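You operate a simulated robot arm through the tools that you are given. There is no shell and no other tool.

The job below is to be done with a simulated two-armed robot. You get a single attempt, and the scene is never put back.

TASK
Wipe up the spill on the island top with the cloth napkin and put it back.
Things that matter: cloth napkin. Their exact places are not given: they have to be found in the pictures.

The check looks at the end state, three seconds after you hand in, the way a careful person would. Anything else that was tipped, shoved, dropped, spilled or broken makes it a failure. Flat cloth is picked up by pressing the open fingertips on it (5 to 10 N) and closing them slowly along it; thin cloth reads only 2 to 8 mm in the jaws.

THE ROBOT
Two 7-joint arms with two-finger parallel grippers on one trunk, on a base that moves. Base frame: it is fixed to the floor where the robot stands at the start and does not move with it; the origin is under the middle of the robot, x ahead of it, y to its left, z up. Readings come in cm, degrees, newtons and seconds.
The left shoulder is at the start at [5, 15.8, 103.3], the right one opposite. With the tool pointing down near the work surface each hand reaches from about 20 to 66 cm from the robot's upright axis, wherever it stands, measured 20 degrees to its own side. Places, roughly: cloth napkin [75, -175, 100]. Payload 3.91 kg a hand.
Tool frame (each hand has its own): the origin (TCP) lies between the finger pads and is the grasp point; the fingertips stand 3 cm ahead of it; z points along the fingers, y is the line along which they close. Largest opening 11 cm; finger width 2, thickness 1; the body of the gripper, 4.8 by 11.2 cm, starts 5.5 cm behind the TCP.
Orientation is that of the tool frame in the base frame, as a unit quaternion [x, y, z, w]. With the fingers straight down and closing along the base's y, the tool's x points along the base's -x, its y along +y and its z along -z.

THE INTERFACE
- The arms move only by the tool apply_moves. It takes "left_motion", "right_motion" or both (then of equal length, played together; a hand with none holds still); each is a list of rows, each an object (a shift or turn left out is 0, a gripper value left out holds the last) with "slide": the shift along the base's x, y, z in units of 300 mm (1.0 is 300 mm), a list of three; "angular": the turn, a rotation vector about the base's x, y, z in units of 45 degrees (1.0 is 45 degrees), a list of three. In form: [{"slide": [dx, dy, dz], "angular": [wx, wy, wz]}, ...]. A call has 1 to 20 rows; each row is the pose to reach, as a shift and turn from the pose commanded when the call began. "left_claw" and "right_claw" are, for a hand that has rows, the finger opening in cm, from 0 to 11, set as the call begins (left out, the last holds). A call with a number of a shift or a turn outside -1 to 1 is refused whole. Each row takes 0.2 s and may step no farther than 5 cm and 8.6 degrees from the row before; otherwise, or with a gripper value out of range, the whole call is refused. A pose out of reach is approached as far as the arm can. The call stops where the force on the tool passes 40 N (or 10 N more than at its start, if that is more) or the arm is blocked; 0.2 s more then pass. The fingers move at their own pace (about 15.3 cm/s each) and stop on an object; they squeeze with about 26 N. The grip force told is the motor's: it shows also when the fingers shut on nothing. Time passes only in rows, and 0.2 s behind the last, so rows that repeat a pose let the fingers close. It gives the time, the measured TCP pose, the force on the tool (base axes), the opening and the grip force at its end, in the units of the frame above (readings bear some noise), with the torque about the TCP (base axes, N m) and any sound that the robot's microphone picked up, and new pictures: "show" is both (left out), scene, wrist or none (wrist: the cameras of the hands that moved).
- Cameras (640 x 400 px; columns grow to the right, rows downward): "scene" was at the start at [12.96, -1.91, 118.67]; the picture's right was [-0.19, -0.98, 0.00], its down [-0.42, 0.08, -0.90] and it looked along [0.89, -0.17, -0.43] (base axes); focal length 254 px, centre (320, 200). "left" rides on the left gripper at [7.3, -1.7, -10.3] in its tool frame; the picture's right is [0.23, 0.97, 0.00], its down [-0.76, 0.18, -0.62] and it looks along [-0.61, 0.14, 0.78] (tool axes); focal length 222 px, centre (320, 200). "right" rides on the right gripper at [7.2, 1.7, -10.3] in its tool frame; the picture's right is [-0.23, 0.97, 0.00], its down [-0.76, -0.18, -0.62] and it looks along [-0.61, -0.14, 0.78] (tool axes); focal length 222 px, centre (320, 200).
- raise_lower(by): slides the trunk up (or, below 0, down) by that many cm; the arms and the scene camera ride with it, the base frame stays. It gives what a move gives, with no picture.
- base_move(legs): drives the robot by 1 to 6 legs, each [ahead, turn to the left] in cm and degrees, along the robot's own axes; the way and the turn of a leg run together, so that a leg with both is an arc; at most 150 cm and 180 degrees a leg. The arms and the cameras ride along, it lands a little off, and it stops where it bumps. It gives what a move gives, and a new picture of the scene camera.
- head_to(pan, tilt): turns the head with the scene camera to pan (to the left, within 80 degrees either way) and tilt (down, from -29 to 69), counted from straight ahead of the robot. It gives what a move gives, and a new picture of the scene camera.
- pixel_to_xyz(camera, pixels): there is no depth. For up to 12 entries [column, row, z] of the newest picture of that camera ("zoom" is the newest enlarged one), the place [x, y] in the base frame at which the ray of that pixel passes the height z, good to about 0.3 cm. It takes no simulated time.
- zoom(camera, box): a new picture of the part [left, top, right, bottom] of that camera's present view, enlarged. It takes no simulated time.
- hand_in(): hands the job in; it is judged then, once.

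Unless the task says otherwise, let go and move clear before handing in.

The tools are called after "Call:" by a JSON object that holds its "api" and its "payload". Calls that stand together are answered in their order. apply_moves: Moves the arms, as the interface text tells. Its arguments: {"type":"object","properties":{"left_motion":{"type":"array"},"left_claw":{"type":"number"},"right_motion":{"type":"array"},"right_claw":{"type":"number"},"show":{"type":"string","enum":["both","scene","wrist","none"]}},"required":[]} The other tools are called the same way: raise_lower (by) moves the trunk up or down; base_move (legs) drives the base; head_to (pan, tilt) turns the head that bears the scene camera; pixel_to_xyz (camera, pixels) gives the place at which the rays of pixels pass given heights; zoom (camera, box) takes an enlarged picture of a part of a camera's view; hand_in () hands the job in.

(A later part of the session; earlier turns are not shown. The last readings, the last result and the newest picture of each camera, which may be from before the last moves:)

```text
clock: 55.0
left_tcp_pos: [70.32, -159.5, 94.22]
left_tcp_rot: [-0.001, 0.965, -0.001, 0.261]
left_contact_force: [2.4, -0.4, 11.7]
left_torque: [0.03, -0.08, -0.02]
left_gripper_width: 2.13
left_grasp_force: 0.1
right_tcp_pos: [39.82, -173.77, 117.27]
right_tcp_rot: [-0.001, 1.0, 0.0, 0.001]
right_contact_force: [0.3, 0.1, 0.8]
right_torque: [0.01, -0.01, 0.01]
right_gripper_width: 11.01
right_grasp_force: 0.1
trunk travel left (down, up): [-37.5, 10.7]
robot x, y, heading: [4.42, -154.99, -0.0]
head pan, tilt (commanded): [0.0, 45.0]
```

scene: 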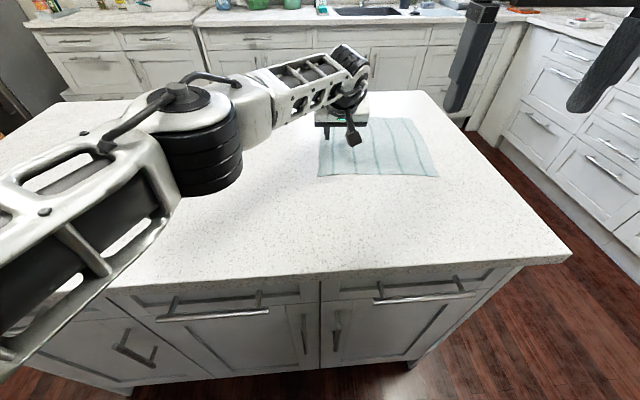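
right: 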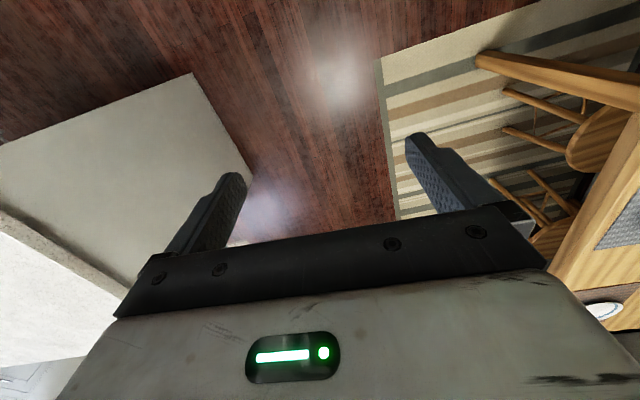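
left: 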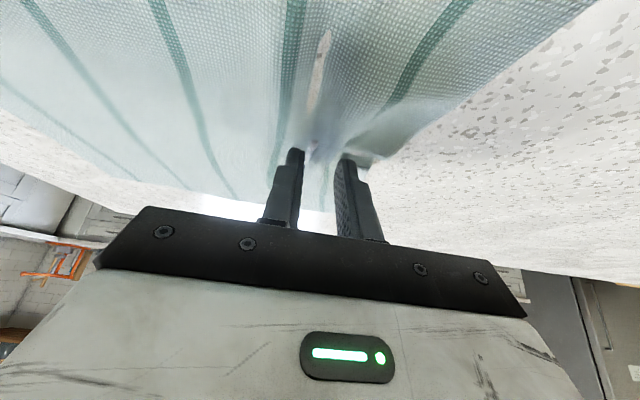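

A fold is gathering between the fingertips at (320,150). I keep closing slowly.

Call:
{"api": "apply_moves", "payload": {"left_claw": 1.6, "left_motion": [{"slide": [0, 0, 0.004]}, {"slide": [0, 0, 0.004]}], "show": "none"}}

Call:
{"api": "apply_moves", "payload": {"left_claw": 1.0, "left_motion": [{"slide": [0, 0, 0]}, {"slide": [0, 0, 0]}], "show": "wrist"}}

```text
clock: 55.6
left_tcp_pos: [70.22, -159.47, 94.19]
left_tcp_rot: [-0.001, 0.966, 0.001, 0.26]
left_contact_force: [-0.2, -0.8, 8.4]
left_torque: [0.04, -0.02, 0.04]
left_gripper_width: 1.51
left_grasp_force: 0.0
right_tcp_pos: [39.78, -173.73, 117.07]
right_tcp_rot: [0.0, 1.0, 0.0, 0.0]
right_contact_force: [0.4, 0.0, -0.2]
right_torque: [-0.01, 0.01, 0.0]
right_gripper_width: 11.01
right_grasp_force: 0.2
trunk travel left (down, up): [-37.5, 10.7]
robot x, y, heading: [4.05, -154.84, 0.1]
head pan, tilt (commanded): [0.0, 45.0]
```

```text
clock: 56.2
left_tcp_pos: [70.25, -159.59, 94.11]
left_tcp_rot: [0.0, 0.966, 0.0, 0.26]
left_contact_force: [-1.0, -0.2, 8.3]
left_torque: [0.01, -0.03, 0.02]
left_gripper_width: 1.01
left_grasp_force: 0.0
right_tcp_pos: [39.67, -173.92, 117.23]
right_tcp_rot: [-0.001, 1.0, 0.001, 0.001]
right_contact_force: [0.3, 0.3, 0.0]
right_torque: [0.04, 0.0, 0.02]
right_gripper_width: 11.01
right_grasp_force: 0.1
trunk travel left (down, up): [-37.5, 10.7]
robot x, y, heading: [4.41, -155.16, -0.3]
head pan, tilt (commanded): [0.0, 45.0]
```

left: 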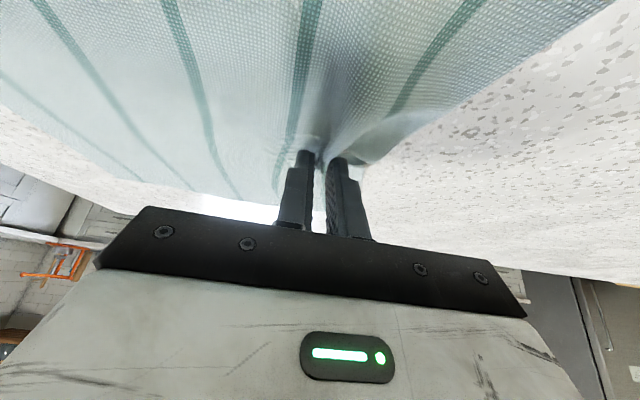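

Call:
{"api": "apply_moves", "payload": {"left_claw": 0.6, "left_motion": [{"slide": [0, 0, 0]}, {"slide": [0, 0, 0]}], "show": "none"}}

Call:
{"api": "apply_moves", "payload": {"left_claw": 0, "left_motion": [{"slide": [0, 0, 0]}, {"slide": [0, 0, 0]}, {"slide": [0, 0, 0]}], "show": "wrist"}}

```text
clock: 56.8
left_tcp_pos: [70.35, -159.48, 94.17]
left_tcp_rot: [0.0, 0.966, 0.0, 0.26]
left_contact_force: [-0.1, -0.6, 5.7]
left_torque: [0.01, -0.06, 0.01]
left_gripper_width: 0.75
left_grasp_force: 1.4
right_tcp_pos: [39.8, -173.87, 117.0]
right_tcp_rot: [0.0, 1.0, 0.0, 0.002]
right_contact_force: [-0.4, -0.5, -0.3]
right_torque: [0.01, -0.03, 0.05]
right_gripper_width: 10.98
right_grasp_force: 0.0
trunk travel left (down, up): [-37.5, 10.7]
robot x, y, heading: [3.94, -154.79, -0.1]
head pan, tilt (commanded): [0.0, 45.0]
```

```text
clock: 57.6
left_tcp_pos: [70.32, -159.54, 94.13]
left_tcp_rot: [0.0, 0.966, -0.001, 0.26]
left_contact_force: [-0.4, 0.1, 5.8]
left_torque: [-0.01, -0.03, 0.01]
left_gripper_width: 0.19
left_grasp_force: 26.1
right_tcp_pos: [39.85, -173.79, 117.16]
right_tcp_rot: [-0.001, 1.0, 0.001, 0.001]
right_contact_force: [-0.6, -0.7, -0.8]
right_torque: [-0.01, 0.0, 0.0]
right_gripper_width: 11.01
right_grasp_force: 0.0
trunk travel left (down, up): [-37.5, 10.7]
robot x, y, heading: [4.19, -154.75, 0.1]
head pan, tilt (commanded): [0.0, 45.0]
```

left: 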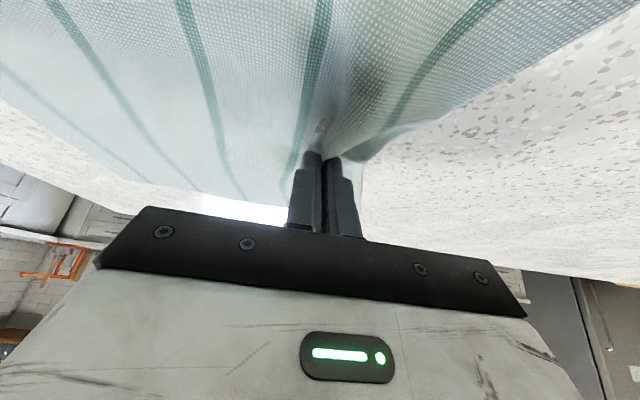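

The jaws read 0.19 cm at 26 N, and they resisted at 0.75 cm, so cloth is held. I lift about 1.5 cm to verify.

Call:
{"api": "apply_moves", "payload": {"left_motion": [{"slide": [0, 0, 0.02]}, {"slide": [0, 0, 0.05]}, {"slide": [0, 0, 0.06]}], "show": "both"}}

```text
clock: 58.4
left_tcp_pos: [70.3, -159.5, 96.01]
left_tcp_rot: [0.0, 0.966, 0.0, 0.26]
left_contact_force: [0.2, -0.2, 0.6]
left_torque: [0.02, -0.01, 0.01]
left_gripper_width: 0.18
left_grasp_force: 26.1
right_tcp_pos: [39.93, -173.78, 117.13]
right_tcp_rot: [0.001, 1.0, 0.001, 0.001]
right_contact_force: [-0.1, -0.4, 0.9]
right_torque: [0.0, 0.0, -0.02]
right_gripper_width: 10.99
right_grasp_force: 0.1
trunk travel left (down, up): [-37.5, 10.7]
robot x, y, heading: [4.27, -155.17, 0.1]
head pan, tilt (commanded): [0.0, 45.0]
```

scene: 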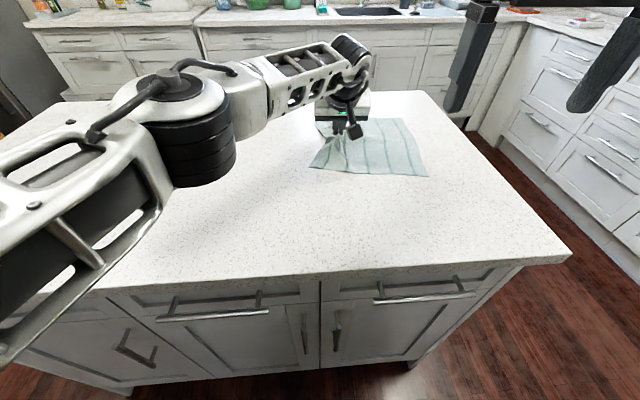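
left: 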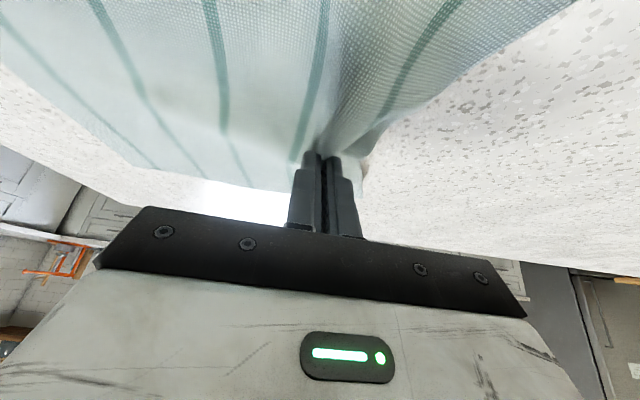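

The cloth lifts with the fingers (tent visible near (345,125) in the scene). Now I drag it low over the counter toward the spill, to about (57,−132).

Call:
{"api": "apply_moves", "payload": {"left_motion": [{"slide": [-0.02, 0.04, -0.02]}, {"slide": [-0.05, 0.1, -0.035]}, {"slide": [-0.09, 0.18, -0.035]}, {"slide": [-0.13, 0.26, -0.035]}, {"slide": [-0.17, 0.34, -0.035]}, {"slide": [-0.21, 0.42, -0.035]}, {"slide": [-0.25, 0.5, -0.035]}, {"slide": [-0.29, 0.58, -0.035]}, {"slide": [-0.33, 0.66, -0.035]}, {"slide": [-0.37, 0.74, -0.035]}, {"slide": [-0.41, 0.82, -0.035]}, {"slide": [-0.443, 0.9, -0.035]}], "show": "both"}}

```text
clock: 61.0
left_tcp_pos: [57.06, -132.44, 94.82]
left_tcp_rot: [0.0, 0.966, -0.001, 0.26]
left_contact_force: [-0.5, 0.1, 0.6]
left_torque: [-0.01, 0.0, -0.02]
left_gripper_width: 0.19
left_grasp_force: 26.0
right_tcp_pos: [39.87, -173.77, 117.12]
right_tcp_rot: [0.0, 1.0, 0.0, 0.001]
right_contact_force: [0.3, -0.3, 0.9]
right_torque: [0.02, 0.03, 0.04]
right_gripper_width: 11.04
right_grasp_force: 0.0
trunk travel left (down, up): [-37.5, 10.7]
robot x, y, heading: [4.46, -154.83, 0.1]
head pan, tilt (commanded): [0.0, 45.0]
```

scene: 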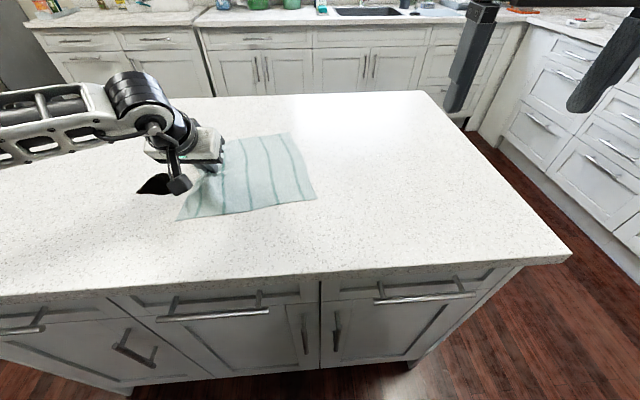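
left: 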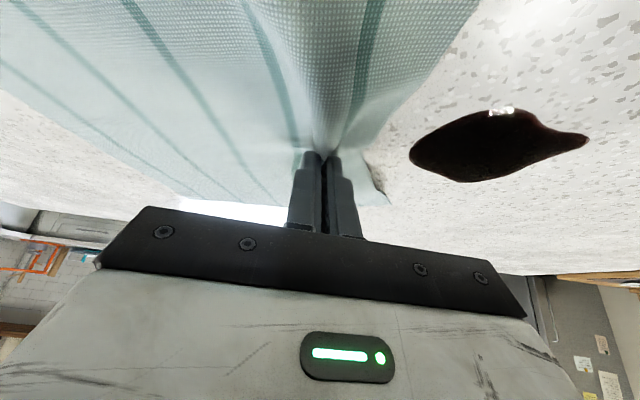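

The cloth trails flat behind the fingers, and the spill is right ahead (wrist view (490,150)). I press down lightly and wipe through the spill in +y.

Call:
{"api": "apply_moves", "payload": {"left_motion": [{"slide": [0, 0.03, -0.015]}, {"slide": [0, 0.08, -0.027]}, {"slide": [0, 0.14, -0.027]}, {"slide": [0, 0.2, -0.027]}, {"slide": [0, 0.26, -0.027]}, {"slide": [0, 0.32, -0.027]}, {"slide": [0, 0.38, -0.027]}, {"slide": [0, 0.44, -0.027]}, {"slide": [0, 0.5, -0.027]}, {"slide": [0, 0.56, -0.027]}], "show": "both"}}

```text
clock: 63.2
left_tcp_pos: [57.1, -115.68, 94.22]
left_tcp_rot: [-0.001, 0.965, 0.0, 0.261]
left_contact_force: [-1.1, -1.7, 5.2]
left_torque: [-0.05, 0.01, 0.02]
left_gripper_width: 0.19
left_grasp_force: 26.0
right_tcp_pos: [39.8, -173.82, 117.05]
right_tcp_rot: [-0.001, 1.0, 0.001, 0.001]
right_contact_force: [0.6, -0.1, -0.1]
right_torque: [-0.01, -0.01, 0.01]
right_gripper_width: 10.99
right_grasp_force: 0.1
trunk travel left (down, up): [-37.5, 10.7]
robot x, y, heading: [4.25, -155.19, 0.0]
head pan, tilt (commanded): [0.0, 45.0]
```

scene: 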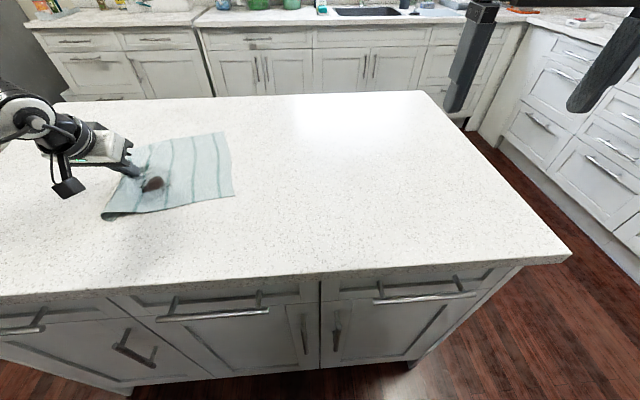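
left: 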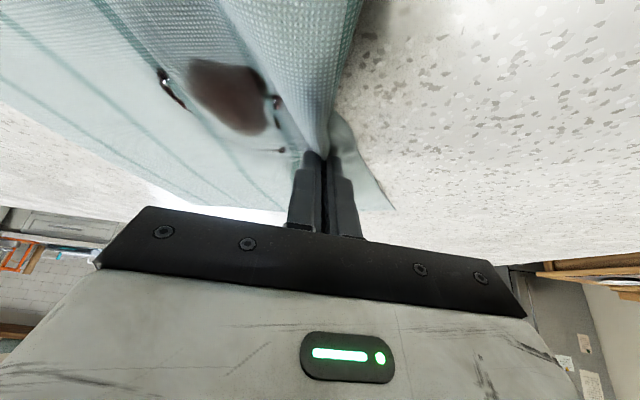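

The cloth now lies over the spill and a dark patch shows on it at (152,183). I zoom to see whether it is soaking in.

Call:
{"api": "zoom", "payload": {"camera": "scene", "box": [80, 110, 260, 222]}}

Call:
{"api": "zoom", "payload": {"camera": "left", "box": [120, 20, 440, 220]}}

```text
3.56 times, centred on (170, 166) of scene
```

zoom: 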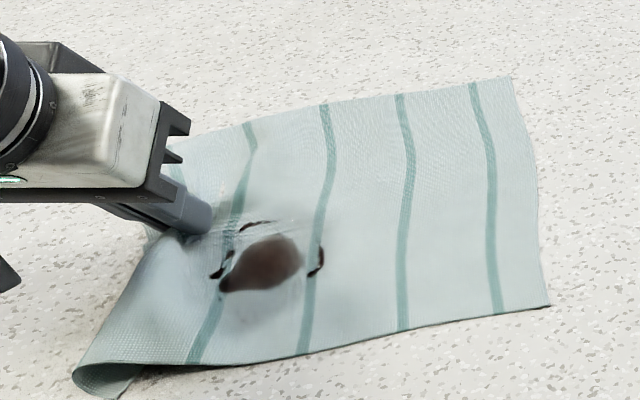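

```text
2.00 times, centred on (280, 120) of left
```

zoom: 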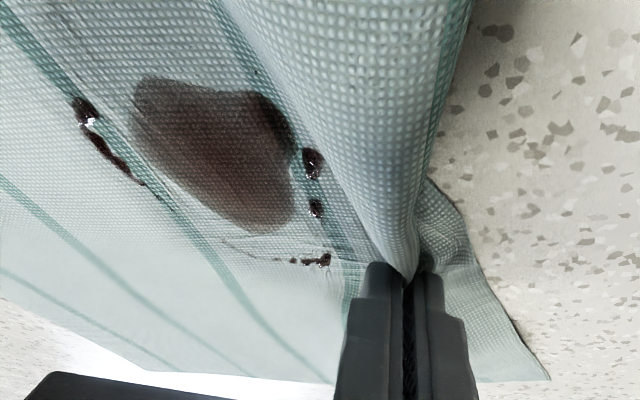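

The stain is soaking into the cloth with bits of the puddle's rim still showing around it. I scrub back and forth over the puddle, pressing lightly, then pull +y to flatten the cloth again.

Call:
{"api": "apply_moves", "payload": {"left_motion": [{"slide": [0.02, -0.06, -0.004]}, {"slide": [0.04, -0.12, -0.004]}, {"slide": [0.05, -0.18, -0.004]}, {"slide": [0.05, -0.24, -0.004]}, {"slide": [0.05, -0.3, -0.004]}, {"slide": [0.03, -0.36, -0.004]}, {"slide": [0.0, -0.4, -0.004]}, {"slide": [-0.03, -0.38, -0.004]}, {"slide": [-0.05, -0.32, -0.004]}, {"slide": [-0.06, -0.26, -0.004]}, {"slide": [-0.07, -0.2, -0.004]}, {"slide": [-0.08, -0.14, -0.004]}, {"slide": [-0.08, -0.08, -0.004]}, {"slide": [-0.06, -0.02, -0.004]}, {"slide": [-0.04, 0.04, -0.004]}, {"slide": [-0.02, 0.1, -0.004]}], "show": "both"}}

Call:
{"api": "zoom", "payload": {"camera": "scene", "box": [60, 110, 260, 235]}}

```text
clock: 66.6
left_tcp_pos: [56.32, -112.89, 94.12]
left_tcp_rot: [0.0, 0.965, 0.0, 0.262]
left_contact_force: [-2.8, -6.4, 17.7]
left_torque: [-0.16, -0.04, -0.06]
left_gripper_width: 0.21
left_grasp_force: 26.0
right_tcp_pos: [39.66, -174.0, 117.17]
right_tcp_rot: [0.0, 1.0, 0.002, 0.002]
right_contact_force: [0.4, 0.5, 0.5]
right_torque: [0.02, -0.03, 0.0]
right_gripper_width: 11.0
right_grasp_force: 0.1
trunk travel left (down, up): [-37.5, 10.7]
robot x, y, heading: [3.91, -155.02, -0.0]
head pan, tilt (commanded): [0.0, 45.0]
```

scene: 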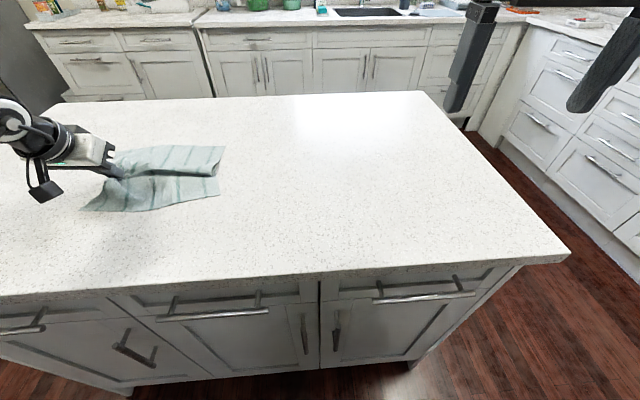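
left: 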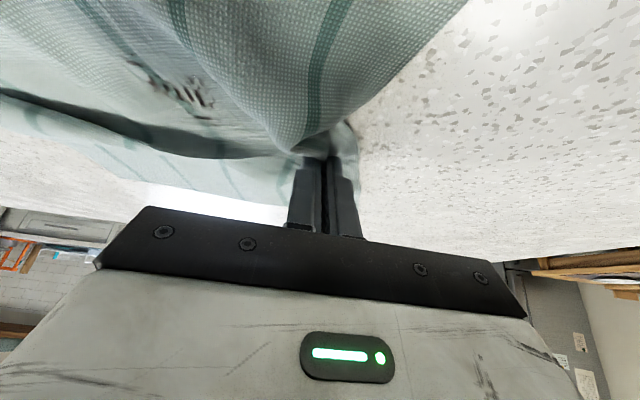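

```text
3.20 times, centred on (160, 172) of scene
```

zoom: 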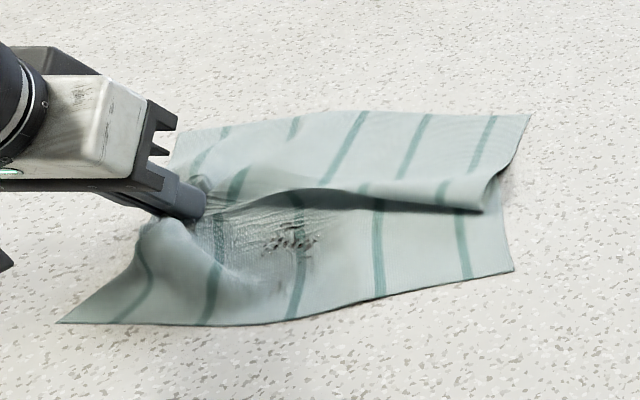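

The puddle has faded to faint traces poking through at (290,238) in the zoom, so the scrubbing is working. I do another scrub round over the area.

Call:
{"api": "apply_moves", "payload": {"left_motion": [{"slide": [0.0, -0.06, 0.004]}, {"slide": [0.0, -0.13, 0.004]}, {"slide": [0.0, -0.2, 0.004]}, {"slide": [0.0, -0.27, 0.004]}, {"slide": [0.0, -0.34, 0.004]}, {"slide": [0.0, -0.41, 0.004]}, {"slide": [0.03, -0.45, 0.004]}, {"slide": [0.06, -0.4, 0.004]}, {"slide": [0.07, -0.33, 0.004]}, {"slide": [0.07, -0.26, 0.004]}, {"slide": [0.07, -0.19, 0.004]}, {"slide": [0.06, -0.12, 0.004]}, {"slide": [0.05, -0.05, 0.004]}, {"slide": [0.04, 0.02, 0.004]}, {"slide": [0.03, 0.08, 0.01]}, {"slide": [0.02, 0.14, 0.015]}], "show": "both"}}

Call:
{"api": "zoom", "payload": {"camera": "scene", "box": [60, 110, 260, 235]}}

```text
clock: 70.0
left_tcp_pos: [57.01, -108.48, 94.32]
left_tcp_rot: [-0.001, 0.966, 0.001, 0.257]
left_contact_force: [0.5, -1.2, 0.1]
left_torque: [0.01, 0.04, 0.0]
left_gripper_width: 0.2
left_grasp_force: 26.1
right_tcp_pos: [39.83, -173.85, 117.09]
right_tcp_rot: [0.001, 1.0, 0.0, 0.0]
right_contact_force: [-0.9, -0.2, 0.8]
right_torque: [-0.02, -0.02, 0.04]
right_gripper_width: 10.99
right_grasp_force: 0.1
trunk travel left (down, up): [-37.5, 10.7]
robot x, y, heading: [3.83, -155.19, -0.1]
head pan, tilt (commanded): [0.0, 45.0]
```

scene: 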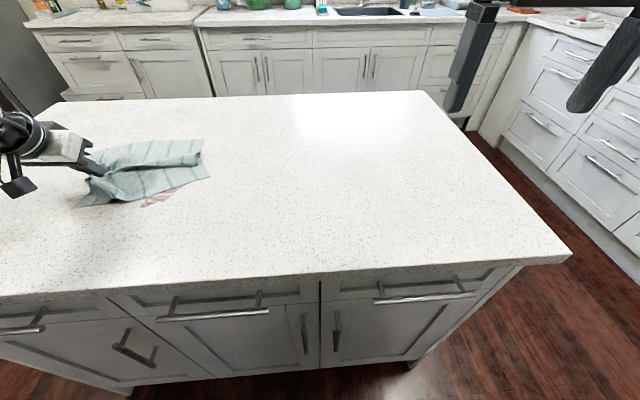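
left: 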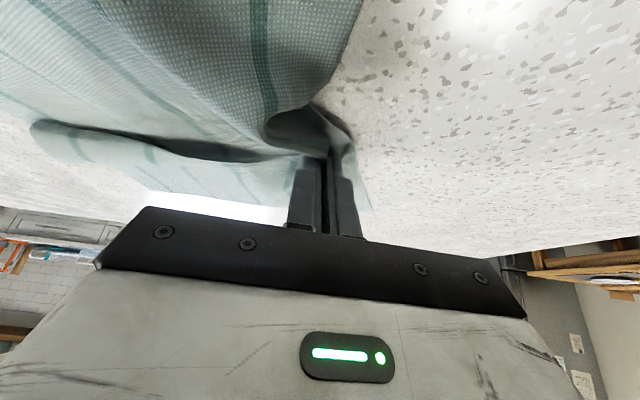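

```text
3.20 times, centred on (160, 172) of scene
```

zoom: 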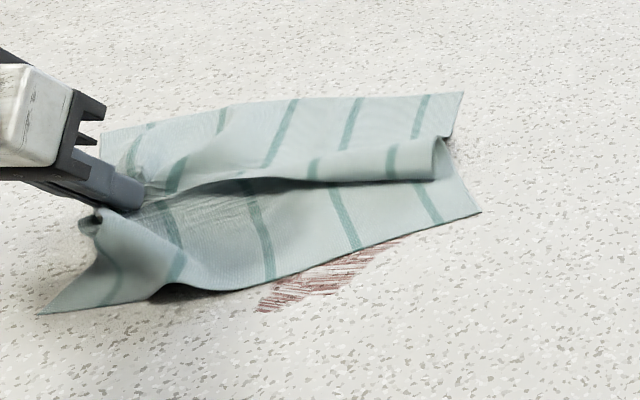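

A thin reddish smear remains uncovered at zoom (260–400, 240–310). I locate it precisely.

Call:
{"api": "pixel_to_xyz", "payload": {"camera": "zoom", "pixels": [[258, 311, 91], [400, 240, 91], [320, 290, 91], [285, 285, 91], [370, 265, 91]]}}

```text
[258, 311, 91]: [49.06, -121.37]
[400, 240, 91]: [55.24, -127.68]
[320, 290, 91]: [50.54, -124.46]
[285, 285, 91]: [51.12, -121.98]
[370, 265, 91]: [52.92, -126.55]
```

The smear spans about x 49–56, y −120 to −128. I scrub with the held cloth right over it, out along x≈51 and back along x≈54.

Call:
{"api": "apply_moves", "payload": {"left_motion": [{"slide": [-0.08, -0.04, -0.008]}, {"slide": [-0.16, -0.1, -0.011]}, {"slide": [-0.2, -0.17, -0.011]}, {"slide": [-0.2, -0.24, -0.011]}, {"slide": [-0.2, -0.31, -0.011]}, {"slide": [-0.2, -0.38, -0.011]}, {"slide": [-0.2, -0.45, -0.011]}, {"slide": [-0.2, -0.52, -0.011]}, {"slide": [-0.2, -0.59, -0.011]}, {"slide": [-0.2, -0.66, -0.011]}, {"slide": [-0.2, -0.71, -0.011]}, {"slide": [-0.14, -0.72, -0.011]}, {"slide": [-0.1, -0.66, -0.011]}, {"slide": [-0.1, -0.59, -0.011]}, {"slide": [-0.1, -0.52, -0.011]}, {"slide": [-0.1, -0.45, -0.011]}, {"slide": [-0.1, -0.38, -0.011]}, {"slide": [-0.1, -0.31, -0.011]}, {"slide": [-0.1, -0.24, -0.011]}, {"slide": [-0.1, -0.17, -0.011]}], "show": "both"}}

Call:
{"api": "zoom", "payload": {"camera": "scene", "box": [60, 110, 260, 235]}}

```text
clock: 74.2
left_tcp_pos: [54.02, -113.58, 94.28]
left_tcp_rot: [-0.001, 0.965, 0.0, 0.261]
left_contact_force: [-1.5, -5.8, 17.5]
left_torque: [-0.17, -0.06, -0.05]
left_gripper_width: 0.2
left_grasp_force: 25.6
right_tcp_pos: [39.69, -174.02, 117.15]
right_tcp_rot: [0.0, 1.0, 0.001, 0.001]
right_contact_force: [-0.6, 0.1, 0.7]
right_torque: [-0.01, 0.04, -0.02]
right_gripper_width: 11.02
right_grasp_force: 0.1
trunk travel left (down, up): [-37.5, 10.7]
robot x, y, heading: [4.27, -154.96, -0.1]
head pan, tilt (commanded): [0.0, 45.0]
```

scene: 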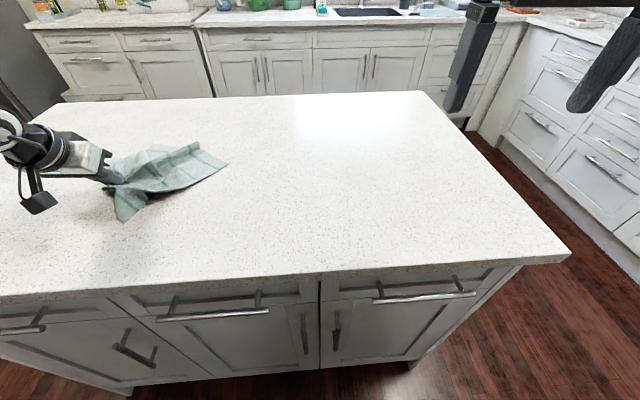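
left: 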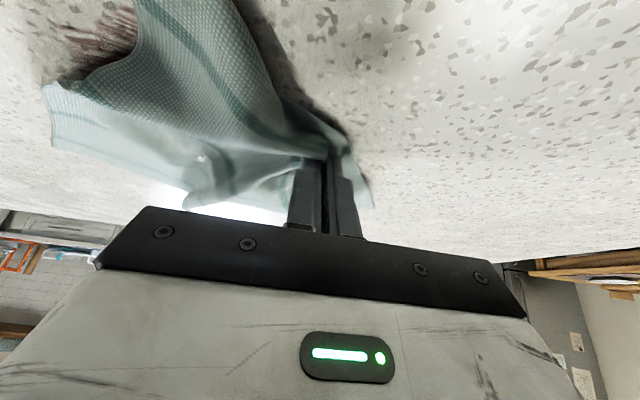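

```text
3.20 times, centred on (160, 172) of scene
```

zoom: 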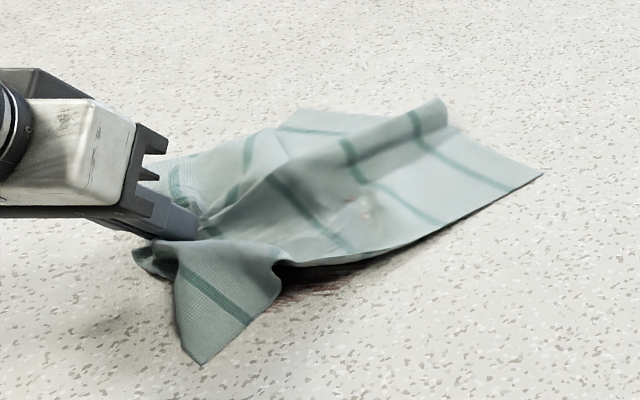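

The cloth is getting folded and a smear still peeks out in the wrist view at (100,30). I lift the cloth clear to see what is left on the counter.

Call:
{"api": "apply_moves", "payload": {"left_motion": [{"slide": [0, 0.03, 0.1]}, {"slide": [0, 0.06, 0.25]}, {"slide": [0, 0.1, 0.4]}, {"slide": [0, 0.15, 0.55]}, {"slide": [0, 0.2, 0.7]}, {"slide": [0, 0.25, 0.85]}, {"slide": [0, 0.25, 0.95]}, {"slide": [0, 0.25, 0.95]}], "show": "both"}}

Call:
{"api": "zoom", "payload": {"camera": "scene", "box": [60, 110, 260, 235]}}

```text
clock: 76.0
left_tcp_pos: [53.47, -106.95, 117.14]
left_tcp_rot: [-0.001, 0.966, 0.0, 0.26]
left_contact_force: [0.9, -0.2, 0.3]
left_torque: [0.05, -0.01, -0.03]
left_gripper_width: 0.18
left_grasp_force: 25.8
left hand out of reach, approached as far as the arm can: row 6, 7, 8
right_tcp_pos: [40.02, -173.83, 117.19]
right_tcp_rot: [0.0, 1.0, 0.001, 0.001]
right_contact_force: [-0.4, 0.3, -0.2]
right_torque: [0.01, 0.01, 0.02]
right_gripper_width: 10.99
right_grasp_force: 0.0
trunk travel left (down, up): [-37.5, 10.7]
robot x, y, heading: [4.22, -155.24, -0.1]
head pan, tilt (commanded): [0.0, 45.0]
```

scene: 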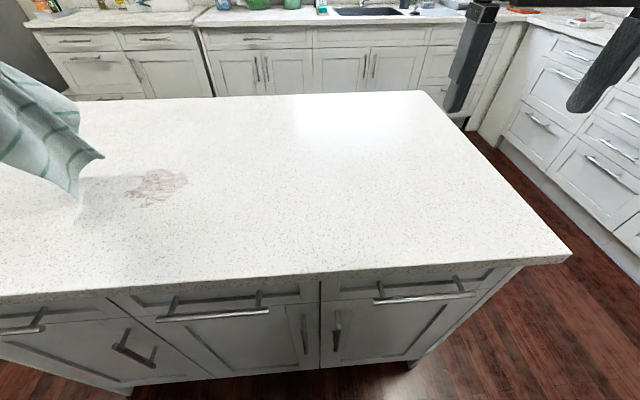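
left: 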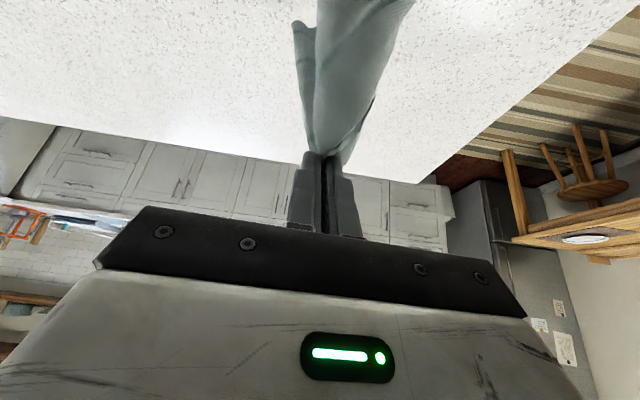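

```text
3.20 times, centred on (160, 172) of scene
```

zoom: 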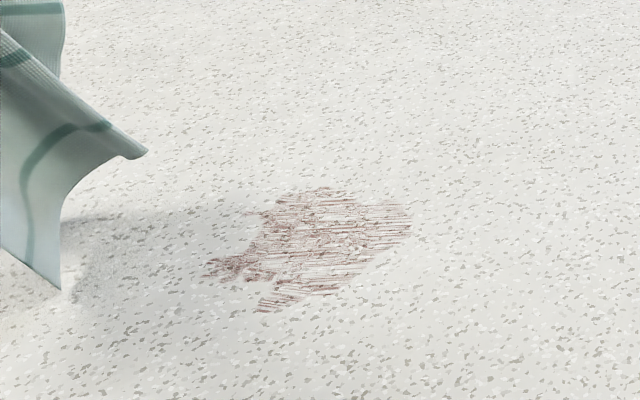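

A faint smear still fills the spill's footprint (zoom 205–412, 187–311). I measure it, then lay the cloth over it again and wipe more strokes.

Call:
{"api": "pixel_to_xyz", "payload": {"camera": "zoom", "pixels": [[205, 272, 91], [412, 220, 91], [330, 187, 91], [268, 311, 91], [310, 250, 91]]}}

```text
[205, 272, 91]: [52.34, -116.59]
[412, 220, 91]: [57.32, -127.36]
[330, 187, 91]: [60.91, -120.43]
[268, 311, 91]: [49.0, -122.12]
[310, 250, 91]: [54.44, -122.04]
```

The smear covers x 49–61, y −117 to −127. I swing the hanging cloth back to y≈−135 so it can be laid flat over the smear again.

Call:
{"api": "apply_moves", "payload": {"left_motion": [{"slide": [-0.02, -0.13, 0]}, {"slide": [-0.04, -0.26, 0]}, {"slide": [-0.06, -0.39, 0]}, {"slide": [-0.07, -0.52, 0]}, {"slide": [-0.08, -0.65, 0]}, {"slide": [-0.09, -0.78, 0]}, {"slide": [-0.1, -0.9, 0]}, {"slide": [-0.1, -0.9, 0]}], "show": "none"}}

Call:
{"api": "apply_moves", "payload": {"left_motion": [{"slide": [0, 0.04, -0.1]}, {"slide": [0, 0.1, -0.2]}, {"slide": [0, 0.17, -0.3]}, {"slide": [0, 0.24, -0.4]}, {"slide": [0, 0.31, -0.5]}, {"slide": [0, 0.39, -0.6]}, {"slide": [0, 0.47, -0.68]}, {"slide": [0, 0.55, -0.73]}, {"slide": [0, 0.63, -0.75]}, {"slide": [0, 0.69, -0.755]}], "show": "both"}}

```text
clock: 77.8
left_tcp_pos: [50.58, -134.25, 117.12]
left_tcp_rot: [-0.001, 0.966, 0.0, 0.26]
left_contact_force: [0.5, 0.0, 0.2]
left_torque: [0.03, 0.03, -0.02]
left_gripper_width: 0.2
left_grasp_force: 25.8
right_tcp_pos: [39.9, -173.77, 117.01]
right_tcp_rot: [0.0, 1.0, 0.0, 0.001]
right_contact_force: [0.3, 0.1, -0.3]
right_torque: [0.02, 0.03, -0.02]
right_gripper_width: 11.0
right_grasp_force: 0.0
trunk travel left (down, up): [-37.5, 10.7]
robot x, y, heading: [4.26, -155.05, 0.2]
head pan, tilt (commanded): [0.0, 45.0]
```

```text
clock: 80.0
left_tcp_pos: [50.42, -113.55, 94.66]
left_tcp_rot: [0.0, 0.966, 0.0, 0.26]
left_contact_force: [-0.3, -1.6, 0.2]
left_torque: [-0.03, 0.0, -0.03]
left_gripper_width: 0.18
left_grasp_force: 26.0
right_tcp_pos: [39.86, -173.84, 117.21]
right_tcp_rot: [0.001, 1.0, 0.0, 0.001]
right_contact_force: [-0.2, 0.1, -0.3]
right_torque: [-0.01, 0.0, -0.02]
right_gripper_width: 11.0
right_grasp_force: 0.1
trunk travel left (down, up): [-37.5, 10.7]
robot x, y, heading: [3.89, -155.04, 0.2]
head pan, tilt (commanded): [0.0, 45.0]
```

scene: 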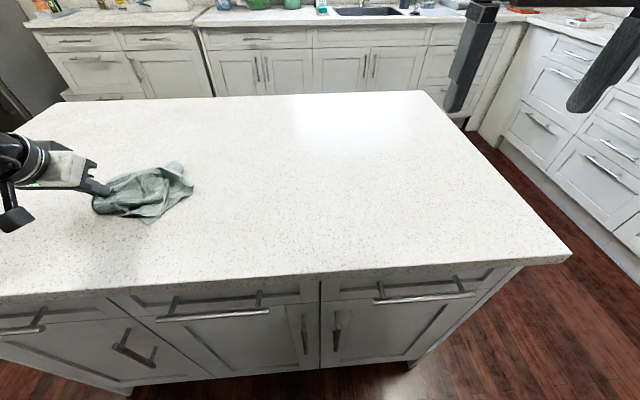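
left: 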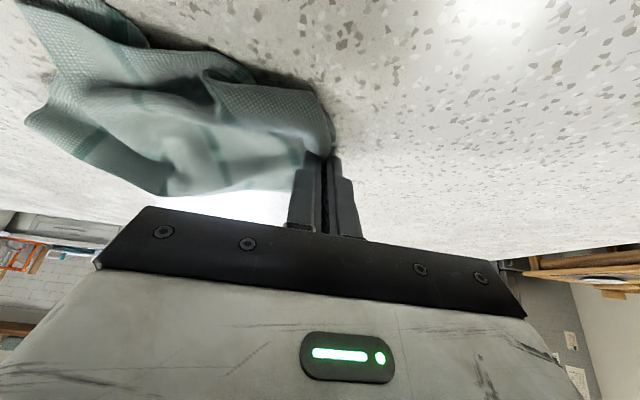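

The cloth lies bunched over the smear, fine for rubbing. I do a raster of pressed strokes along y, moving across x from 50 to 54.

Call:
{"api": "apply_moves", "payload": {"left_motion": [{"slide": [-0.01, -0.085, -0.02]}, {"slide": [-0.01, -0.17, -0.022]}, {"slide": [-0.01, -0.255, -0.022]}, {"slide": [-0.01, -0.34, -0.022]}, {"slide": [-0.01, -0.425, -0.022]}, {"slide": [-0.01, -0.51, -0.022]}, {"slide": [0.055, -0.51, -0.022]}, {"slide": [0.055, -0.425, -0.022]}, {"slide": [0.055, -0.34, -0.022]}, {"slide": [0.055, -0.255, -0.022]}, {"slide": [0.055, -0.17, -0.022]}, {"slide": [0.055, -0.085, -0.022]}, {"slide": [0.055, 0, -0.022]}, {"slide": [0.12, 0, -0.022]}, {"slide": [0.12, -0.085, -0.022]}, {"slide": [0.12, -0.17, -0.022]}, {"slide": [0.12, -0.255, -0.022]}, {"slide": [0.12, -0.34, -0.022]}, {"slide": [0.12, -0.425, -0.022]}, {"slide": [0.12, -0.51, -0.022]}], "show": "both"}}

```text
clock: 84.2
left_tcp_pos: [53.96, -128.94, 94.27]
left_tcp_rot: [-0.001, 0.965, 0.0, 0.261]
left_contact_force: [0.8, 4.9, 18.3]
left_torque: [0.18, -0.13, 0.02]
left_gripper_width: 0.19
left_grasp_force: 25.9
right_tcp_pos: [39.69, -173.99, 117.23]
right_tcp_rot: [0.0, 1.0, 0.0, 0.001]
right_contact_force: [0.5, 0.5, -0.7]
right_torque: [0.01, 0.0, 0.0]
right_gripper_width: 11.01
right_grasp_force: 0.1
trunk travel left (down, up): [-37.5, 10.7]
robot x, y, heading: [4.08, -155.17, -0.0]
head pan, tilt (commanded): [0.0, 45.0]
```

scene: 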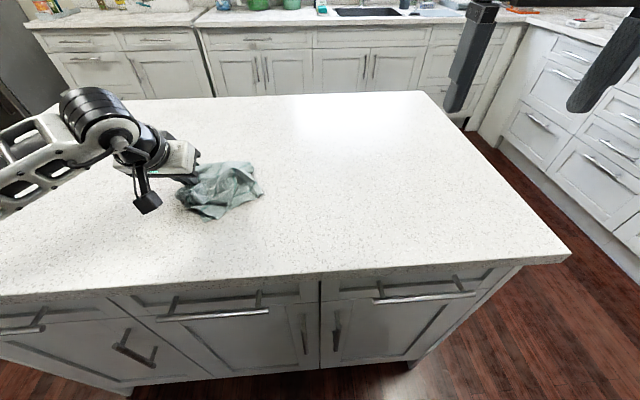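
left: 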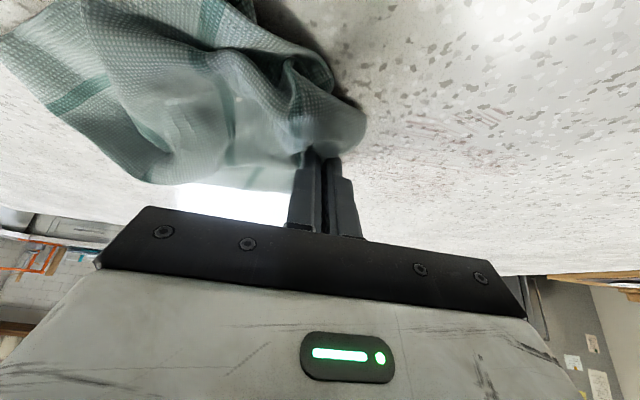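

The smear is nearly gone; only faint traces show in the wrist view around (430–500,110–130). I carry on with the raster at x 56–60.

Call:
{"api": "apply_moves", "payload": {"left_motion": [{"slide": [0.06, 0, 0]}, {"slide": [0.06, 0.085, 0]}, {"slide": [0.06, 0.17, 0]}, {"slide": [0.06, 0.255, 0]}, {"slide": [0.06, 0.34, 0]}, {"slide": [0.06, 0.425, 0]}, {"slide": [0.06, 0.51, 0]}, {"slide": [0.12, 0.51, 0]}, {"slide": [0.12, 0.425, 0]}, {"slide": [0.12, 0.34, 0]}, {"slide": [0.12, 0.255, 0]}, {"slide": [0.12, 0.17, 0]}, {"slide": [0.12, 0.085, 0]}, {"slide": [0.12, 0, 0]}, {"slide": [0.18, 0.0, 0]}, {"slide": [0.19, 0.1, 0]}, {"slide": [0.19, 0.2, 0]}, {"slide": [0.19, 0.3, 0]}, {"slide": [0.19, 0.4, 0]}, {"slide": [0.19, 0.5, 0]}], "show": "both"}}

Call:
{"api": "zoom", "payload": {"camera": "scene", "box": [60, 110, 260, 235]}}

```text
clock: 88.4
left_tcp_pos: [59.76, -114.06, 94.24]
left_tcp_rot: [0.002, 0.965, -0.001, 0.263]
left_contact_force: [-0.3, -6.0, 21.3]
left_torque: [-0.2, -0.13, -0.04]
left_gripper_width: 0.2
left_grasp_force: 25.8
right_tcp_pos: [39.75, -174.06, 117.13]
right_tcp_rot: [0.0, 1.0, 0.001, 0.002]
right_contact_force: [0.7, -0.4, -0.3]
right_torque: [-0.01, 0.0, 0.03]
right_gripper_width: 11.0
right_grasp_force: 0.0
trunk travel left (down, up): [-37.5, 10.7]
robot x, y, heading: [4.28, -155.0, 0.0]
head pan, tilt (commanded): [0.0, 45.0]
```

scene: 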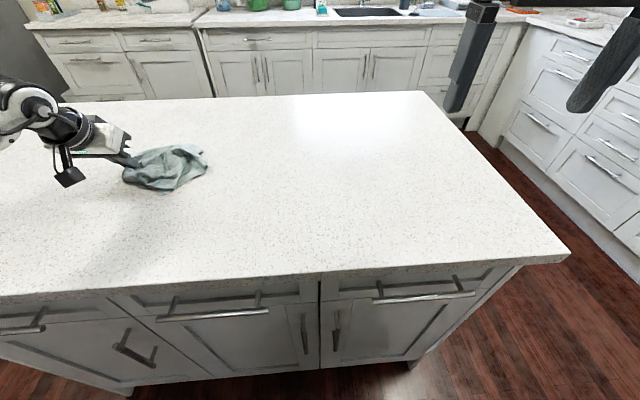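
left: 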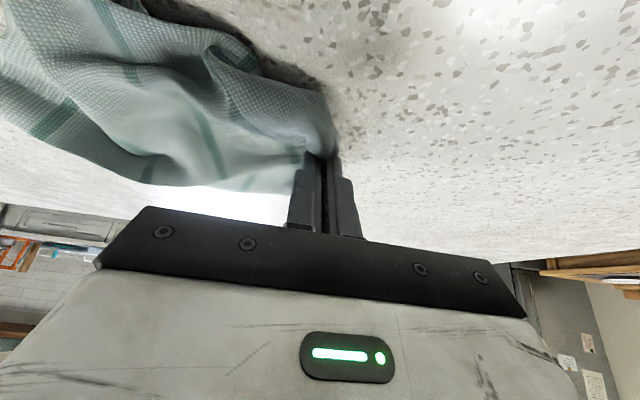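

```text
3.20 times, centred on (160, 172) of scene
```

zoom: 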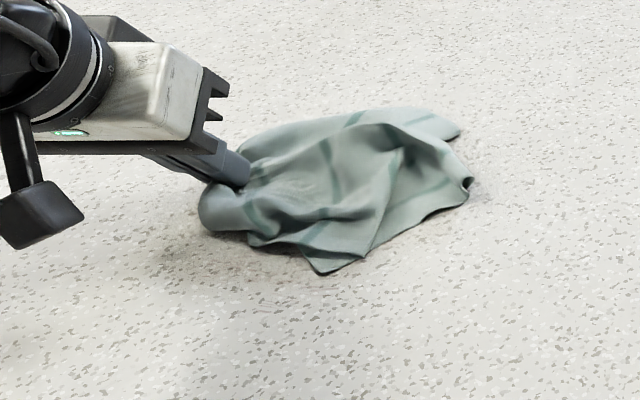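

No smear is visible around the cloth. I lift the cloth again to inspect the surface below.

Call:
{"api": "apply_moves", "payload": {"left_motion": [{"slide": [-0.03, 0.02, 0.1]}, {"slide": [-0.06, 0.04, 0.25]}, {"slide": [-0.09, 0.07, 0.4]}, {"slide": [-0.12, 0.1, 0.55]}, {"slide": [-0.16, 0.13, 0.68]}, {"slide": [-0.2, 0.17, 0.78]}, {"slide": [-0.2, 0.2, 0.78]}, {"slide": [-0.2, 0.2, 0.78]}], "show": "both"}}

Call:
{"api": "zoom", "payload": {"camera": "scene", "box": [60, 110, 260, 235]}}

```text
clock: 90.2
left_tcp_pos: [53.68, -107.75, 117.15]
left_tcp_rot: [0.001, 0.966, -0.001, 0.26]
left_contact_force: [-0.3, -0.6, -0.5]
left_torque: [0.0, -0.03, 0.02]
left_gripper_width: 0.2
left_grasp_force: 25.8
right_tcp_pos: [39.83, -173.82, 117.17]
right_tcp_rot: [0.0, 1.0, 0.001, 0.001]
right_contact_force: [0.1, -0.9, -0.3]
right_torque: [0.02, -0.03, 0.01]
right_gripper_width: 11.0
right_grasp_force: 0.0
trunk travel left (down, up): [-37.5, 10.7]
robot x, y, heading: [4.35, -154.98, 0.1]
head pan, tilt (commanded): [0.0, 45.0]
```

scene: 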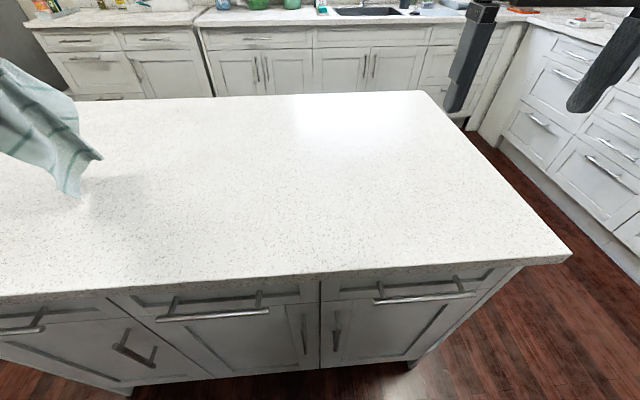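
left: 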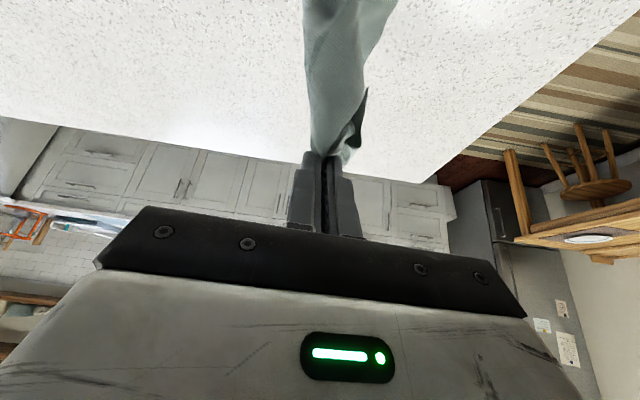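

```text
3.20 times, centred on (160, 172) of scene
```

zoom: 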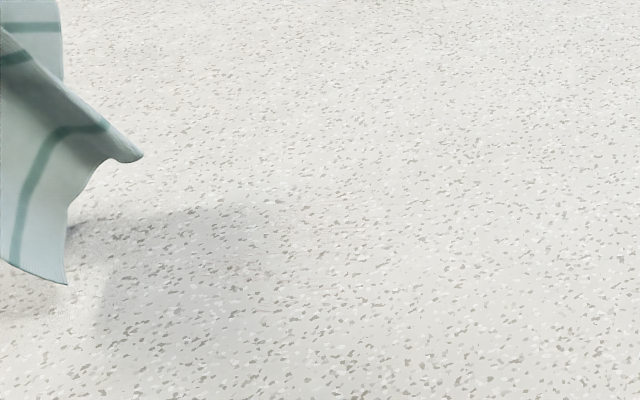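

The counter looks clean where the spill was. I zoom tighter to be sure.

Call:
{"api": "zoom", "payload": {"camera": "scene", "box": [110, 150, 210, 212]}}

```text
6.40 times, centred on (160, 181) of scene
```

zoom: 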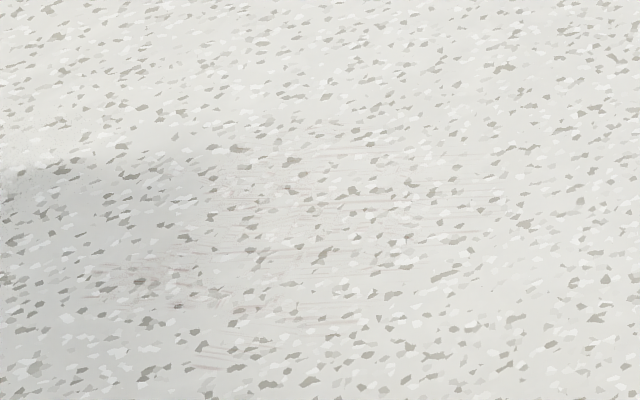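

Extremely faint streaks remain (strongest near zoom (150,280)). I'll do one more full rubbing round; first I locate them.

Call:
{"api": "pixel_to_xyz", "payload": {"camera": "zoom", "pixels": [[100, 270, 91], [160, 285, 91], [210, 360, 91], [500, 190, 91], [320, 140, 91]]}}

Call:
{"api": "apply_moves", "payload": {"left_motion": [{"slide": [-0.02, -0.13, 0]}, {"slide": [-0.04, -0.26, 0]}, {"slide": [-0.06, -0.39, 0]}, {"slide": [-0.07, -0.52, 0]}, {"slide": [-0.08, -0.65, 0]}, {"slide": [-0.08, -0.75, 0]}, {"slide": [-0.09, -0.75, -0.1]}, {"slide": [-0.1, -0.72, -0.25]}, {"slide": [-0.11, -0.65, -0.38]}, {"slide": [-0.12, -0.56, -0.5]}, {"slide": [-0.12, -0.46, -0.6]}, {"slide": [-0.12, -0.36, -0.68]}, {"slide": [-0.12, -0.26, -0.73]}, {"slide": [-0.12, -0.2, -0.755]}], "show": "both"}}

```text
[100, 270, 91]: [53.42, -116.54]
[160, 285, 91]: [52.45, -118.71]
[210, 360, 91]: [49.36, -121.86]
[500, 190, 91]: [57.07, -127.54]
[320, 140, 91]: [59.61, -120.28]
```

```text
clock: 93.2
left_tcp_pos: [50.14, -113.79, 94.64]
left_tcp_rot: [0.0, 0.966, 0.001, 0.26]
left_contact_force: [0.7, -0.9, 0.3]
left_torque: [0.02, 0.07, -0.01]
left_gripper_width: 0.19
left_grasp_force: 26.4
right_tcp_pos: [39.88, -173.86, 117.03]
right_tcp_rot: [0.0, 1.0, 0.0, 0.0]
right_contact_force: [0.3, -0.2, -0.4]
right_torque: [0.01, 0.0, 0.03]
right_gripper_width: 11.0
right_grasp_force: 0.1
trunk travel left (down, up): [-37.5, 10.7]
robot x, y, heading: [4.26, -155.35, -0.2]
head pan, tilt (commanded): [0.0, 45.0]
```

scene: 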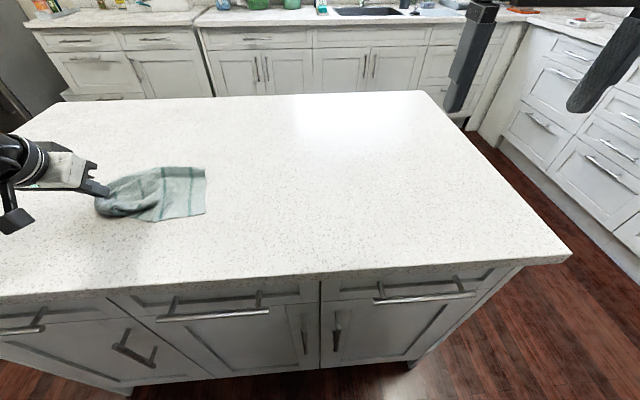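
left: 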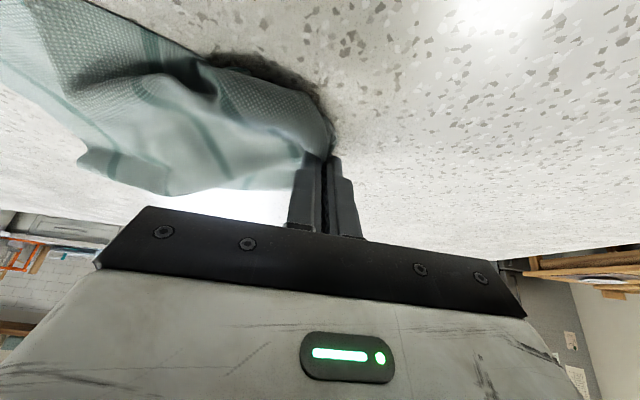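

The cloth is down over the area again. I repeat the pressed raster, x 49–53 first.

Call:
{"api": "apply_moves", "payload": {"left_motion": [{"slide": [-0.04, -0.085, -0.02]}, {"slide": [-0.04, -0.17, -0.022]}, {"slide": [-0.04, -0.255, -0.022]}, {"slide": [-0.04, -0.34, -0.022]}, {"slide": [-0.04, -0.425, -0.022]}, {"slide": [-0.04, -0.51, -0.022]}, {"slide": [0.03, -0.51, -0.022]}, {"slide": [0.03, -0.425, -0.022]}, {"slide": [0.03, -0.34, -0.022]}, {"slide": [0.03, -0.255, -0.022]}, {"slide": [0.03, -0.17, -0.022]}, {"slide": [0.03, -0.085, -0.022]}, {"slide": [0.03, 0, -0.022]}, {"slide": [0.09, 0, -0.022]}, {"slide": [0.09, -0.085, -0.022]}, {"slide": [0.09, -0.17, -0.022]}, {"slide": [0.09, -0.255, -0.022]}, {"slide": [0.09, -0.34, -0.022]}, {"slide": [0.09, -0.425, -0.022]}, {"slide": [0.09, -0.51, -0.022]}], "show": "none"}}

Call:
{"api": "apply_moves", "payload": {"left_motion": [{"slide": [0.06, 0, 0]}, {"slide": [0.06, 0.085, 0]}, {"slide": [0.06, 0.17, 0]}, {"slide": [0.06, 0.255, 0]}, {"slide": [0.06, 0.34, 0]}, {"slide": [0.06, 0.425, 0]}, {"slide": [0.06, 0.51, 0]}, {"slide": [0.13, 0.51, 0]}, {"slide": [0.13, 0.425, 0]}, {"slide": [0.13, 0.34, 0]}, {"slide": [0.13, 0.255, 0]}, {"slide": [0.13, 0.17, 0]}, {"slide": [0.13, 0.085, 0]}, {"slide": [0.13, 0, 0]}, {"slide": [0.19, 0.0, 0]}, {"slide": [0.2, 0.1, 0]}, {"slide": [0.2, 0.2, 0]}, {"slide": [0.2, 0.3, 0]}, {"slide": [0.2, 0.4, 0]}, {"slide": [0.2, 0.5, 0]}], "show": "both"}}

```text
clock: 97.4
left_tcp_pos: [52.8, -129.0, 94.25]
left_tcp_rot: [-0.002, 0.965, 0.0, 0.264]
left_contact_force: [1.5, 7.6, 25.0]
left_torque: [0.28, -0.23, 0.06]
left_gripper_width: 0.19
left_grasp_force: 26.4
right_tcp_pos: [39.72, -173.92, 117.14]
right_tcp_rot: [-0.001, 1.0, 0.001, 0.001]
right_contact_force: [0.1, 0.0, -0.1]
right_torque: [-0.03, -0.03, 0.02]
right_gripper_width: 11.03
right_grasp_force: 0.0
trunk travel left (down, up): [-37.5, 10.7]
robot x, y, heading: [3.96, -154.92, -0.0]
head pan, tilt (commanded): [0.0, 45.0]
```

```text
clock: 101.6
left_tcp_pos: [58.7, -114.14, 94.12]
left_tcp_rot: [0.0, 0.965, 0.001, 0.261]
left_contact_force: [-0.9, -6.1, 17.6]
left_torque: [-0.11, -0.15, -0.04]
left_gripper_width: 0.17
left_grasp_force: 25.9
right_tcp_pos: [39.65, -173.93, 117.1]
right_tcp_rot: [0.0, 1.0, 0.0, 0.002]
right_contact_force: [-1.5, -0.2, -0.8]
right_torque: [-0.01, 0.02, 0.02]
right_gripper_width: 11.0
right_grasp_force: 0.0
trunk travel left (down, up): [-37.5, 10.7]
robot x, y, heading: [4.35, -154.74, -0.0]
head pan, tilt (commanded): [0.0, 45.0]
```

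scene: 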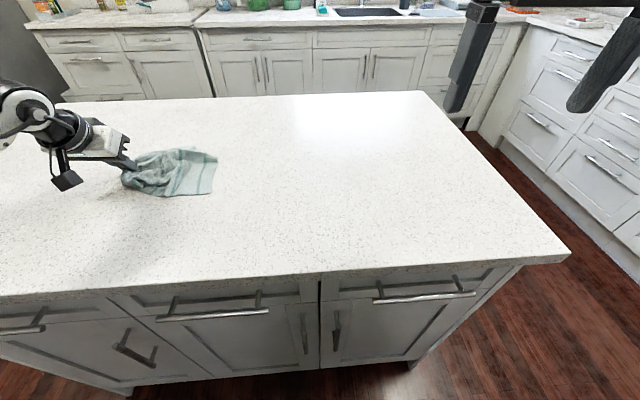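
left: 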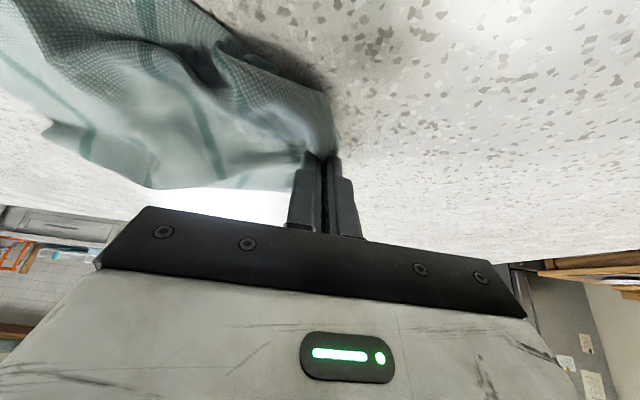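

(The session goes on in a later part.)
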